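You operate a simulated robot arm through the tools that you are given. There is no shell and no other tool. Be economical: measure what you need, move in short steps, check, and stop when the job is done.

The job below is to be done with a simulated robot arm. You get a single attempt, and the scene is never put back.

JOB
Take the sample block marked "45 %" from the side bench top and put it on the lined offcut.

The check looks at the end state, three seconds after you hand in, the way a careful person would. Anything else that was tipped, shoved, dropped, spilled or broken makes it a failure.

ROBOT AND FRAMES
A 7-joint arm with a two-finger parallel gripper, fixed in place. Base frame: the origin is at the foot of the arm, x ahead of it, y to its left, z up; the work surface is at about z = 0. Readings come in m, rad, newtons and seconds.
With the tool pointing down near the work surface it reaches from about 0.24 to 0.62 m from the base axis. Its first joint turns from -1.152 to 1.152 rad. Payload 2.6 kg.
The tool frame sits at the grasp point between the pads (the TCP): z along the fingers, y along the line on which they close. The tips reach 0.03 m beyond it. The gripper opens to 0.094 m. The fingers are 0.028 m wide and 0.01 m thick; the gripper's body (0.05 by 0.096 m) begins 0.055 m behind the TCP.
Orientation is that of the tool frame in the base frame, as a unit quaternion [x, y, z, w]. With the fingers straight down and closing along the base's y, the tool's x points along the base's -x, its y along +y and its z along -z.

CONTROLS
- The arm moves only by the tool arm_command. Its argument "commands" is a list of rows, each an object of numbers (a shift or turn left out is 0, a gripper value left out holds the last): "dx", "dy", "dz": the shift along the tool's x, y, z in m; "ax", "ay", "az": the turn, a rotation vector about the tool's x, y, z in rad; "claw": the opening in per cent of the stroke, from 0 (shut) to 100 (fully open). In form: [{"dx": .., "dy": .., "dz": .., "ax": .., "ay": .., "az": .., "claw": ..}, ...]. A call has 1 to 12 rows; each row is the pose to reach, as a shift and turn from the pose commanded when the call began, along the tool's axes at that moment. A row lasts 0.2 s, in which the tool goes at most 0.05 m and 0.15 rad; a call with a longer step from one row to the next is refused whole, and so is a gripper value outside its range. Where a pose cannot be reached the arm comes as near as it can. A force on the tool above 40 N (or 10 N above the force at the start of the call, whichever is more), or a blocked arm, ends the call early, and 0.2 s more pass. The fingers move at their own pace (about 0.072 m/s each) and stop on an object; they squeeze with about 41 N. The grip force told is the motor's: it shows also when the fingers shut on nothing. Time passes only in rows, and 0.2 s behind the last, so rows that repeat a pose let the fingers close. It gives the time, the measured TCP pose, the force on the tool (base axes), the opening and the grip force at its end, in the units of the frame above (readings bear some noise), and new pictures: "views" is both (left out), scene, wrist or none.
- Cameras (640 x 400 px; columns grow to the right, rows downward): "scene" is fixed at [0.0524, 0.4541, 0.5612]; the picture's right is [-0.54, -0.84, 0.00], its down [-0.51, 0.32, -0.80] and it looks along [0.68, -0.43, -0.60] (base axes); focal length 338 px, centre (320, 200). "wrist" rides on the gripper at [-0.037, 0, -0.058] in the tool frame; the picture's right is [0.00, -1.00, 0.00], its down [0.97, 0.00, -0.24] and it looks along [0.24, 0.00, 0.97] (tool axes); focal length 218 px, centre (320, 200). There is no depth. A picture from a camera that has moved, and an enlarged one, comes with that camera's place and axes in the base frame and with its lens.
- zoom(camera, box): a new picture of the part [left, top, right, bottom] of that camera's present view, enlarged. No time passes.
- hand_in(): hands the job in; it is judged then, once.

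Go step by step. Nothing tells you positions but the pictures and the camera data: compare them with the known pose of the tool, close in by small moves and look again before you grip or let go. The budget is 90 turns and 170 pictures, counting those below and the enlarged ones. Unless the task says otherwise, let go and move clear before handing in, and close with one line.

The tools are called after "Emit:" by a JSON object that holds its "method" and its "body". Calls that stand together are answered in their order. arm_command: Moves the arm, as the interface text tells. Its arguments: {"type":"object","properties":{"commands":{"type":"array","items":{"type":"object","properties":{"dx":{"type":"number"},"dy":{"type":"number"},"dz":{"type":"number"},"ax":{"type":"number"},"ay":{"type":"number"},"az":{"type":"number"},"claw":{"type":"number"}}}},"views":{"type":"string","enum":["both","scene","wrist","none"]}},"required":["commands"]} The other tools are called the same way: zoom (camera, box) takes an enlarged picture of a part of a camera's view; hand_in () hands the job in.

At the start:

```text
t: 0.0
eef_pos: [0.4529, 0.0905, 0.2651]
tool_rot: [0.0, 1.0, 0.0, 0.0]
ft_force: [0.2, -0.2, -1.4]
opening: 0.0942
gripper_force: 0.1
```

scene: 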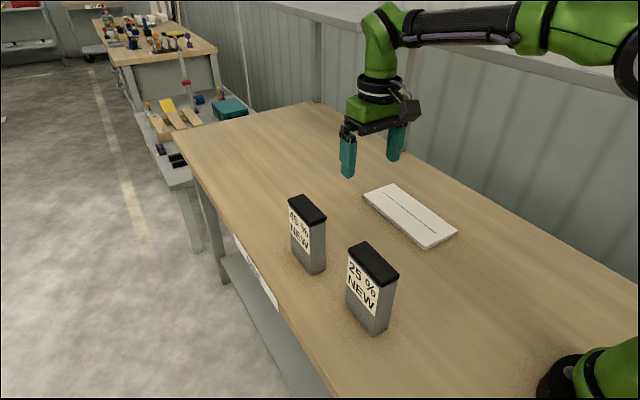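
wrist: 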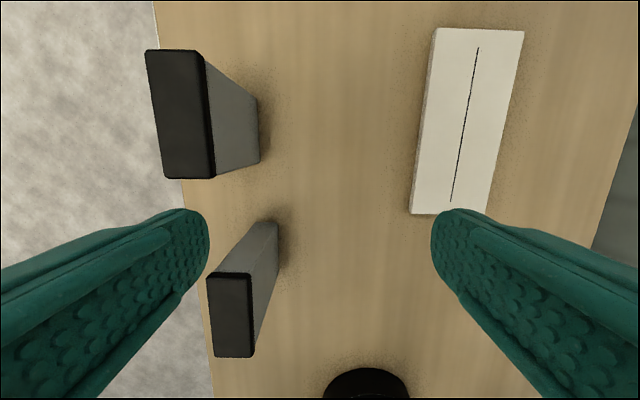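

I see two upright blocks (the farther one looks like "45 %") near the left bench edge, and a white offcut with a line. I'll enlarge the pictures to measure them.

Emit:
{"method": "zoom", "body": {"camera": "scene", "box": [260, 170, 420, 350]}}

Emit:
{"method": "zoom", "body": {"camera": "wrist", "box": [130, 20, 300, 380]}}

Emit:
{"method": "zoom", "body": {"camera": "scene", "box": [340, 160, 480, 260]}}

```text
2.22 times, centred on (340, 260) of scene
camera zoom: at [0.0524, 0.4541, 0.5612], right [-0.54, -0.84, 0.0], down [-0.51, 0.32, -0.8], along [0.68, -0.43, -0.6], focal length 751 px, centre (276, 67)
```

zoom: 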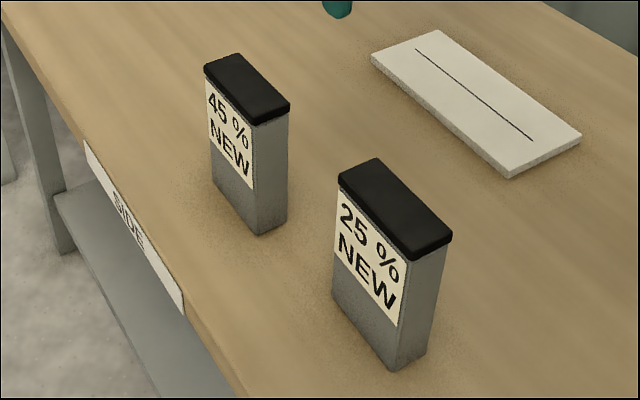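

```text
1.11 times, centred on (215, 200) of wrist
camera zoom: at [0.4898, 0.0897, 0.3233], right [0.0, -1.0, 0.0], down [-0.97, 0.0, 0.24], along [-0.24, 0.0, -0.97], focal length 242 px, centre (437, 200)
```

zoom: 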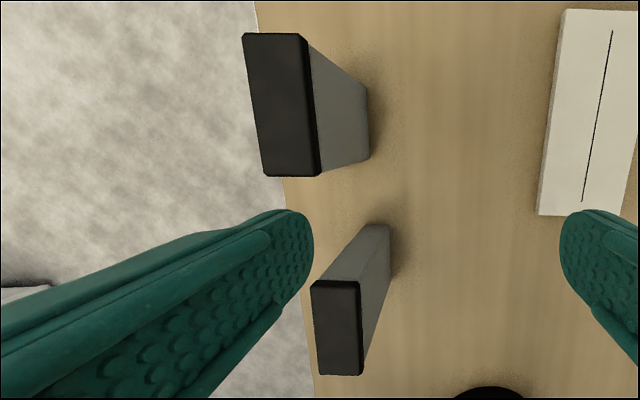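

```text
4.00 times, centred on (410, 210) of scene
camera zoom: at [0.0524, 0.4541, 0.5612], right [-0.54, -0.84, 0.0], down [-0.51, 0.32, -0.8], along [0.68, -0.43, -0.6], focal length 1351 px, centre (-40, 160)
```

zoom: 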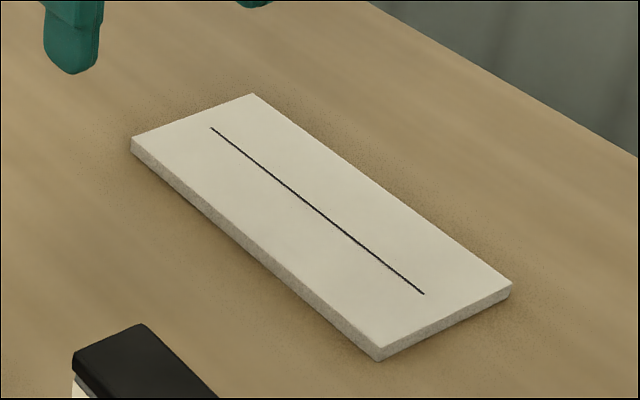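

The 45 % block is about 0.095 × 0.042 m and 0.14 m tall, centred near (0.511, 0.200), with its long side along x. The offcut is centred near (0.511, -0.104). I'll move above the block at the current height and look again.

Emit:
{"method": "arm_command", "body": {"commands": [{"dx": -0.02, "dy": 0.036}, {"dx": -0.04, "dy": 0.072}, {"dx": -0.058, "dy": 0.109}, {"dx": -0.058, "dy": 0.109, "claw": 100}]}}

```text
t: 1.0
eef_pos: [0.5108, 0.2021, 0.2637]
tool_rot: [0.0, 1.0, 0.0, 0.0]
ft_force: [0.7, 0.1, 0.2]
opening: 0.0941
gripper_force: 0.1
camera wrist: at [0.547, 0.2012, 0.3223], right [0.0, -1.0, 0.0], down [-0.97, 0.0, 0.24], along [-0.24, 0.0, -0.97], focal length 218 px, centre (320, 200)
```

scene: 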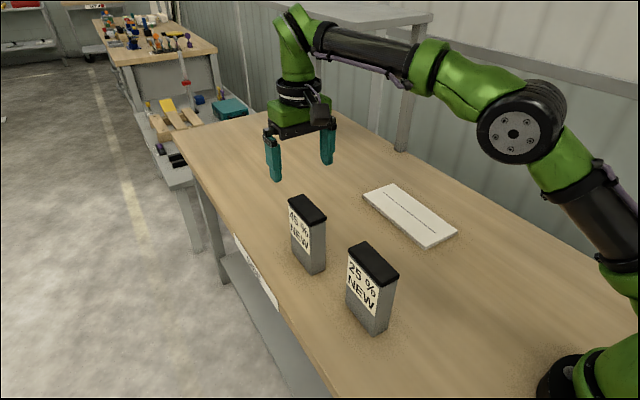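
wrist: 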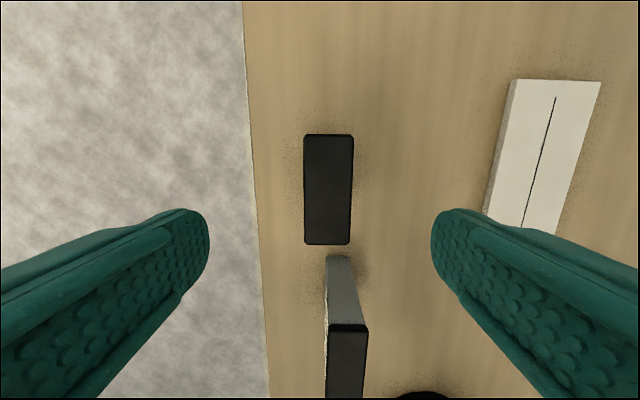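

The cap is centred a few millimetres to the -y side of the tool, at about y = 0.195, with its top at about 0.145. I'll shift over and come down partway with the fingers straddling it.

Emit:
{"method": "arm_command", "body": {"commands": [{"dx": 0.002, "dy": -0.0065}, {"dx": 0.002, "dy": -0.0065, "dz": 0.03}, {"dx": 0.002, "dy": -0.0065, "dz": 0.06}, {"dx": 0.002, "dy": -0.0065, "dz": 0.08}, {"dx": 0.002, "dy": -0.0065, "dz": 0.08}]}}

```text
t: 2.2
eef_pos: [0.508, 0.1931, 0.1854]
tool_rot: [0.0, 1.0, 0.0, 0.0]
ft_force: [0.0, 0.2, 0.7]
opening: 0.0943
gripper_force: 0.1
camera wrist: at [0.545, 0.1916, 0.243], right [0.0, -1.0, 0.0], down [-0.97, 0.0, 0.24], along [-0.24, 0.0, -0.97], focal length 218 px, centre (320, 200)
```

scene: 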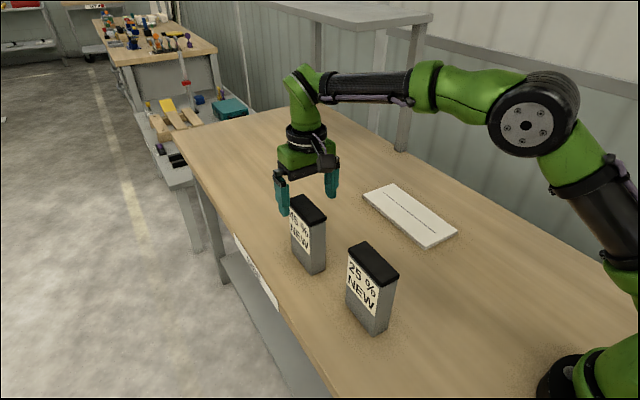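
wrist: 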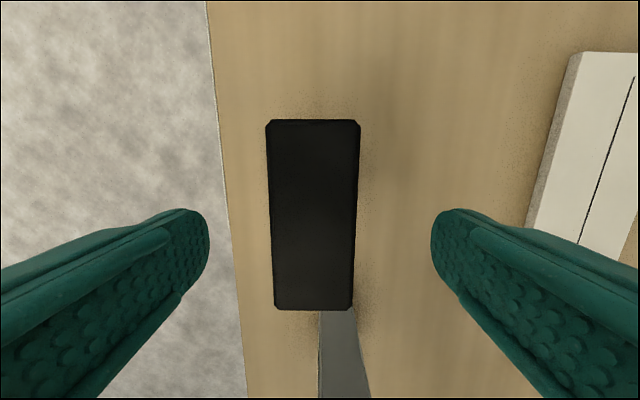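

The block is centred at about (0.510, 0.196), with its top at about z = 0.149. I'll correct by 3 mm and descend to TCP z ≈ 0.112, which leaves about 18 mm between the gripper's body and the cap.

Emit:
{"method": "arm_command", "body": {"commands": [{"dx": -0.002, "dy": 0.003}, {"dx": -0.002, "dy": 0.003, "dz": 0.02}, {"dx": -0.002, "dy": 0.003, "dz": 0.04}, {"dx": -0.002, "dy": 0.003, "dz": 0.06}, {"dx": -0.002, "dy": 0.003, "dz": 0.073}, {"dx": -0.002, "dy": 0.003, "dz": 0.073}]}}

```text
t: 3.6
eef_pos: [0.5101, 0.1941, 0.1129]
tool_rot: [-0.001, 1.0, 0.001, 0.0]
ft_force: [-0.5, -0.3, -0.4]
opening: 0.0939
gripper_force: 0.0
camera wrist: at [0.5473, 0.1947, 0.1707], right [0.0, -1.0, 0.0], down [-0.97, 0.0, 0.24], along [-0.24, 0.0, -0.97], focal length 218 px, centre (320, 200)
```

scene: 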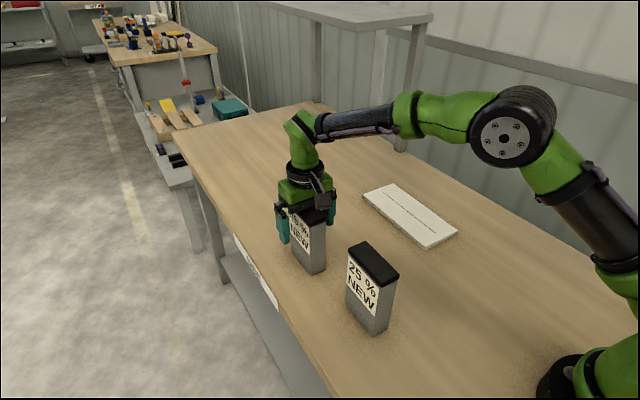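
wrist: 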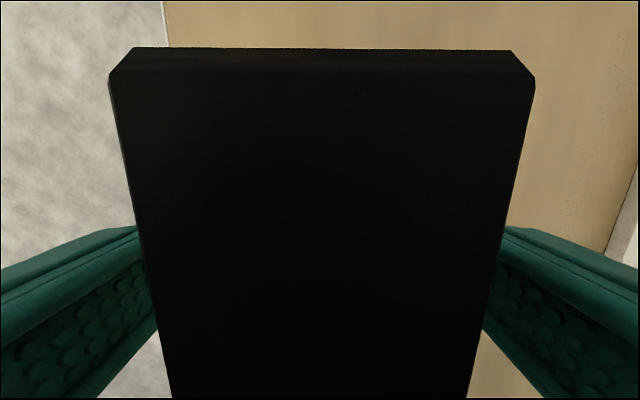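

The block is centred between the fingers. I'll close the gripper.

Emit:
{"method": "arm_command", "body": {"commands": [{"claw": 0}, {"claw": 0}, {"claw": 0}, {"claw": 0}, {"claw": 0}], "views": "scene"}}

```text
t: 4.8
eef_pos: [0.5098, 0.1945, 0.1126]
tool_rot: [0.0, 1.0, 0.0, 0.0]
ft_force: [0.4, 0.2, -0.6]
opening: 0.0436
gripper_force: 40.9
```

scene: 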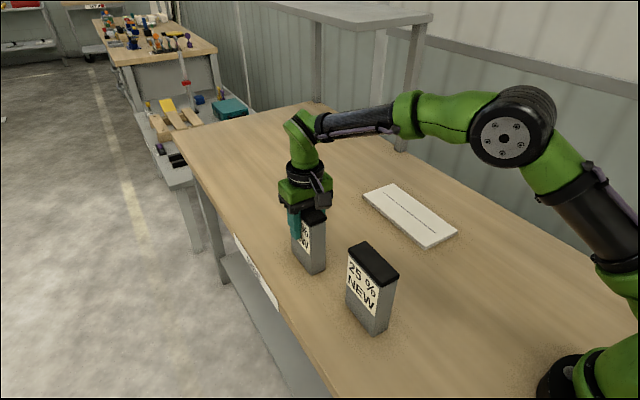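

The grip holds at 0.0436 m and 41 N. I'll lift slowly by a small amount and check that the block comes with it.

Emit:
{"method": "arm_command", "body": {"commands": [{"dz": -0.005}, {"dz": -0.012}, {"dz": -0.02}, {"dz": -0.03}, {"dz": -0.03}]}}

```text
t: 6.0
eef_pos: [0.5093, 0.1966, 0.1438]
tool_rot: [-0.002, 1.0, 0.001, 0.001]
ft_force: [-0.2, 0.3, -3.7]
opening: 0.0435
gripper_force: 41.2
camera wrist: at [0.5471, 0.196, 0.2009], right [0.0, -1.0, 0.0], down [-0.97, 0.0, 0.24], along [-0.24, 0.0, -0.97], focal length 218 px, centre (320, 200)
```

scene: 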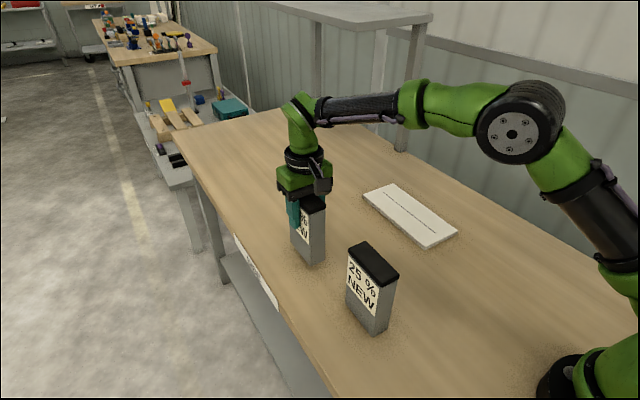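
wrist: 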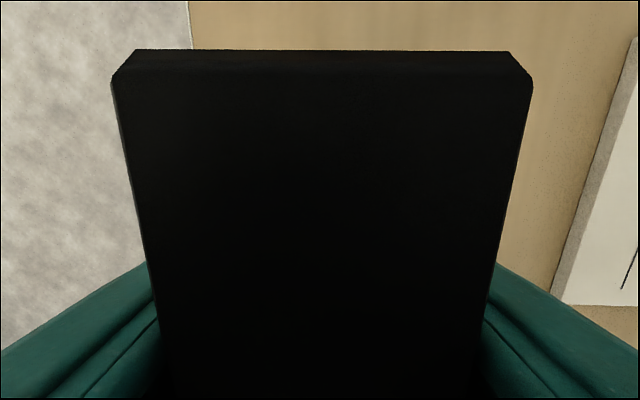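

The block lifted cleanly and weighs about 0.3 kg. I'll raise it a little more and carry it over to the offcut.

Emit:
{"method": "arm_command", "body": {"commands": [{"dz": -0.02}, {"dz": -0.03, "dy": -0.015}, {"dz": -0.03, "dy": -0.045}, {"dz": -0.03, "dy": -0.08}, {"dz": -0.03, "dy": -0.115}, {"dz": -0.03, "dy": -0.15}, {"dz": -0.03, "dy": -0.185}, {"dz": -0.03, "dy": -0.22}, {"dz": -0.03, "dy": -0.255}, {"dz": -0.03, "dy": -0.28}, {"dz": -0.03, "dy": -0.299}, {"dz": -0.03, "dy": -0.299}]}}

```text
t: 8.6
eef_pos: [0.5124, -0.1045, 0.1719]
tool_rot: [0.0, 1.0, 0.0, 0.0]
ft_force: [0.2, -0.4, -3.2]
opening: 0.0437
gripper_force: 41.2
camera wrist: at [0.549, -0.1033, 0.2295], right [0.0, -1.0, 0.0], down [-0.97, 0.0, 0.24], along [-0.24, 0.0, -0.97], focal length 218 px, centre (320, 200)
```

scene: 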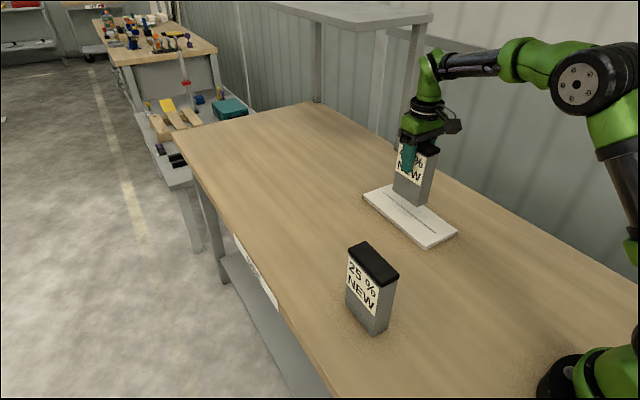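
wrist: 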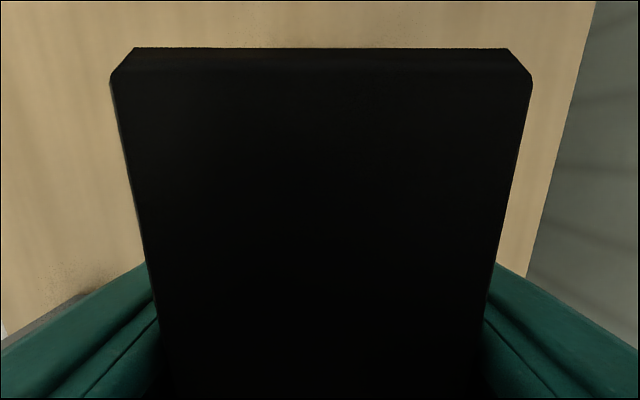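

The block is over the offcut with its bottom at about z = 0.06. I'll lower it partway and check.

Emit:
{"method": "arm_command", "body": {"commands": [{"dz": 0.015}, {"dz": 0.03}, {"dz": 0.037}, {"dz": 0.037}], "views": "none"}}

Emit:
{"method": "zoom", "body": {"camera": "scene", "box": [340, 130, 480, 260]}}

```text
t: 9.6
eef_pos: [0.5128, -0.104, 0.1347]
tool_rot: [0.0, 1.0, 0.0, 0.0]
ft_force: [-0.3, 0.7, -3.9]
opening: 0.0436
gripper_force: 41.0
```

```text
3.08 times, centred on (410, 195) of scene
camera zoom: at [0.0524, 0.4541, 0.5612], right [-0.54, -0.84, 0.0], down [-0.51, 0.32, -0.8], along [0.68, -0.43, -0.6], focal length 1039 px, centre (43, 215)
```

zoom: 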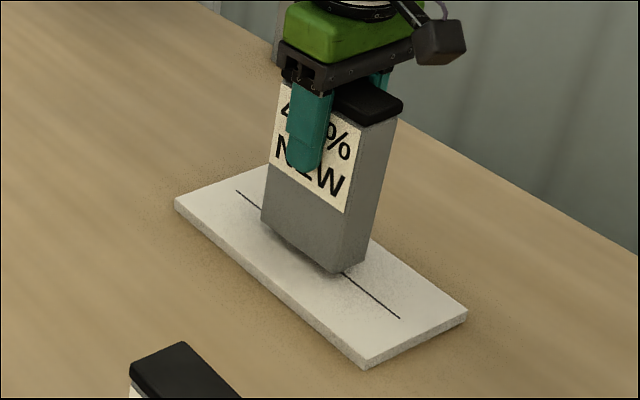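

The block is centred over the line and hovers about 1 cm above the offcut. I'll lower it in fine steps while watching the force.

Emit:
{"method": "arm_command", "body": {"commands": [{"dz": 0.002}, {"dz": 0.004}, {"dz": 0.006}, {"dz": 0.007}], "views": "none"}}

Emit:
{"method": "zoom", "body": {"camera": "scene", "box": [340, 130, 480, 260]}}

```text
t: 10.6
eef_pos: [0.5115, -0.1031, 0.1271]
tool_rot: [0.0, 1.0, -0.001, 0.0]
ft_force: [0.3, -0.6, -3.4]
opening: 0.0435
gripper_force: 40.9
```

```text
3.08 times, centred on (410, 195) of scene
camera zoom: at [0.0524, 0.4541, 0.5612], right [-0.54, -0.84, 0.0], down [-0.51, 0.32, -0.8], along [0.68, -0.43, -0.6], focal length 1039 px, centre (43, 215)
```

zoom: 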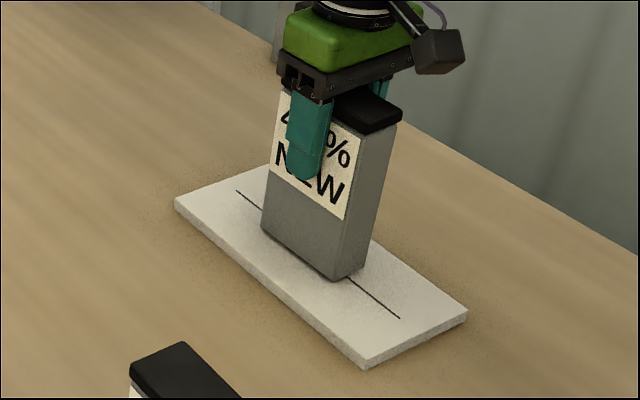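

No contact yet, since the force still shows only the block's weight. I'll go down another few millimetres.

Emit:
{"method": "arm_command", "body": {"commands": [{"dz": 0.001}, {"dz": 0.002}, {"dz": 0.002}], "views": "none"}}

```text
t: 11.4
eef_pos: [0.5112, -0.1033, 0.1271]
tool_rot: [0.0, 1.0, 0.0, 0.0]
ft_force: [0.4, 0.5, -2.6]
opening: 0.0435
gripper_force: 41.1
```

Emit:
{"method": "arm_command", "body": {"commands": [{"dz": 0.001}, {"dz": 0.002}, {"dz": 0.002}], "views": "none"}}

Emit:
{"method": "zoom", "body": {"camera": "scene", "box": [370, 170, 450, 240]}}

```text
t: 12.2
eef_pos: [0.5116, -0.1032, 0.1261]
tool_rot: [0.0, 1.0, 0.0, 0.001]
ft_force: [-5.5, -0.3, 15.5]
opening: 0.0439
gripper_force: 41.6
```

```text
5.71 times, centred on (410, 205) of scene
camera zoom: at [0.0523, 0.4541, 0.5612], right [-0.54, -0.84, 0.0], down [-0.51, 0.32, -0.8], along [0.68, -0.43, -0.6], focal length 1930 px, centre (-194, 171)
```

zoom: 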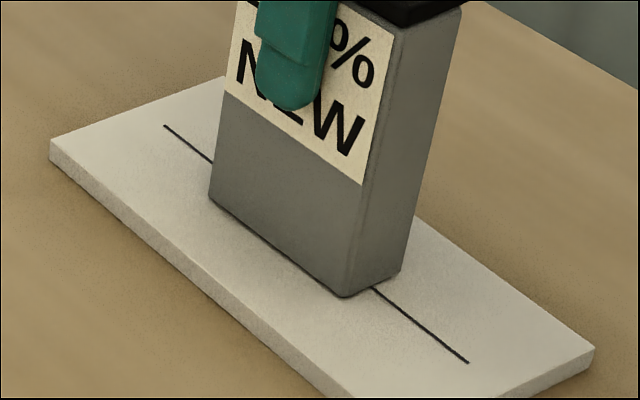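

The block is firmly in contact, pressing at about 19 N. I'll ease up 1 mm to take off the press, then open the fingers.

Emit:
{"method": "arm_command", "body": {"commands": [{"dz": -0.001}, {"dz": -0.001}, {"dz": -0.001}], "views": "none"}}

```text
t: 13.0
eef_pos: [0.5113, -0.1038, 0.1263]
tool_rot: [0.0, 1.0, 0.0, 0.001]
ft_force: [-1.0, 0.8, 13.8]
opening: 0.0435
gripper_force: 41.4
```

Emit:
{"method": "arm_command", "body": {"commands": [{"dz": -0.001}, {"dz": -0.001}], "views": "none"}}

```text
t: 13.6
eef_pos: [0.5108, -0.1044, 0.1262]
tool_rot: [-0.001, 1.0, 0.001, 0.0]
ft_force: [2.9, 0.2, 3.1]
opening: 0.044
gripper_force: 41.1
```

The press is nearly gone and the block rests on the offcut. I'll open the fingers now.

Emit:
{"method": "arm_command", "body": {"commands": [{"claw": 60}, {"claw": 75}, {"claw": 100}, {"claw": 100}, {"claw": 100}]}}

```text
t: 14.8
eef_pos: [0.5102, -0.1036, 0.1255]
tool_rot: [0.0, 1.0, 0.001, -0.001]
ft_force: [-0.8, -0.1, -0.4]
opening: 0.0939
gripper_force: 0.1
camera wrist: at [0.5481, -0.1041, 0.184], right [0.0, -1.0, 0.0], down [-0.97, 0.0, 0.24], along [-0.24, 0.0, -0.97], focal length 218 px, centre (320, 200)
```

scene: 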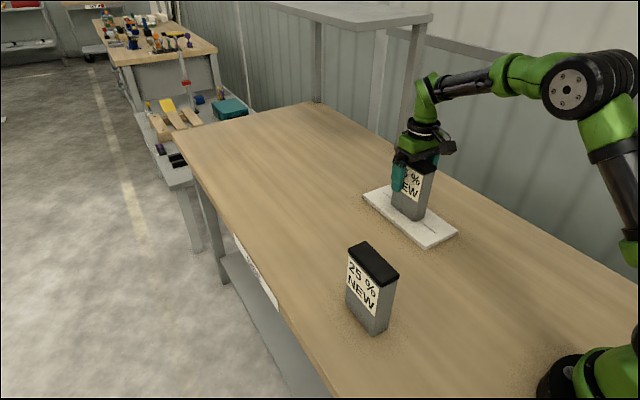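
wrist: 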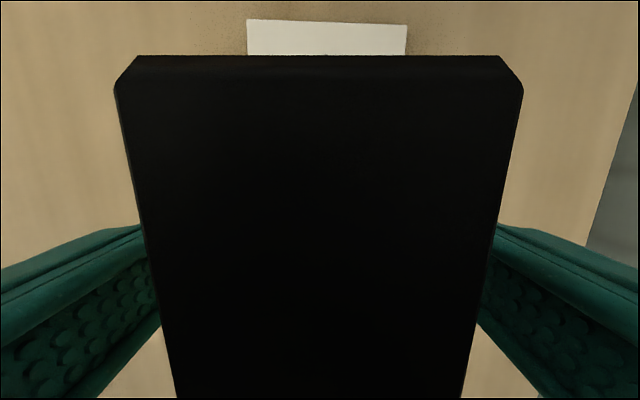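

The block stands upright and free on the offcut. I'll go straight up to get clear.

Emit:
{"method": "arm_command", "body": {"commands": [{"dz": -0.02}, {"dz": -0.05}, {"dz": -0.08}, {"dz": -0.11}, {"dz": -0.13}, {"dz": -0.13}]}}

Emit:
{"method": "zoom", "body": {"camera": "scene", "box": [340, 130, 480, 260]}}

```text
t: 16.2
eef_pos: [0.5108, -0.1021, 0.2568]
tool_rot: [0.0, 1.0, 0.0, 0.0]
ft_force: [-0.2, -0.3, 0.5]
opening: 0.0942
gripper_force: 0.1
camera wrist: at [0.5474, -0.103, 0.3139], right [0.0, -1.0, 0.0], down [-0.97, 0.0, 0.24], along [-0.24, 0.0, -0.97], focal length 218 px, centre (320, 200)
```

scene: 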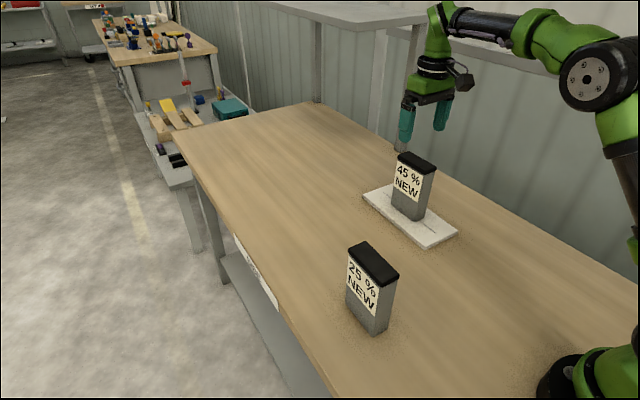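
wrist: 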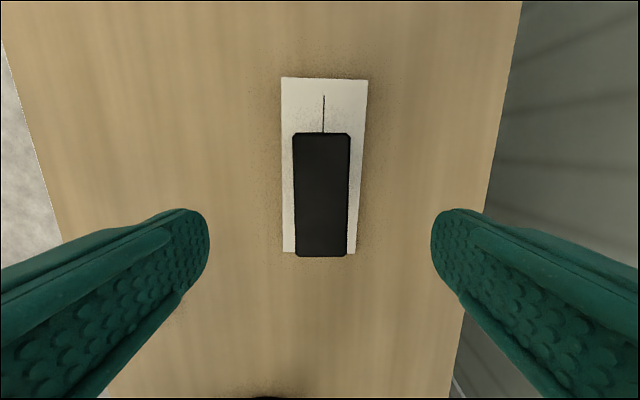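

```text
3.08 times, centred on (410, 195) of scene
camera zoom: at [0.0524, 0.4541, 0.5612], right [-0.54, -0.84, 0.0], down [-0.51, 0.32, -0.8], along [0.68, -0.43, -0.6], focal length 1039 px, centre (43, 215)
```

zoom: 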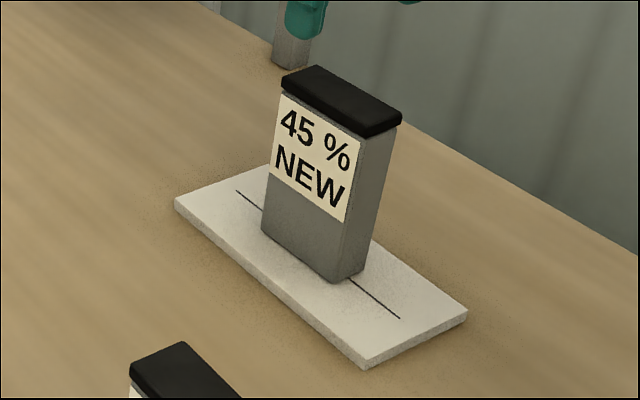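

The 45 % block stands upright and centred on the lined offcut, nothing else has moved, and the gripper is clear. I'm handing in.

Emit:
{"method": "hand_in", "body": {}}

```text
The job is handed in.
```

The "45 %" block is standing upright on the lined offcut, the gripper has let go and moved clear, and nothing else was disturbed.
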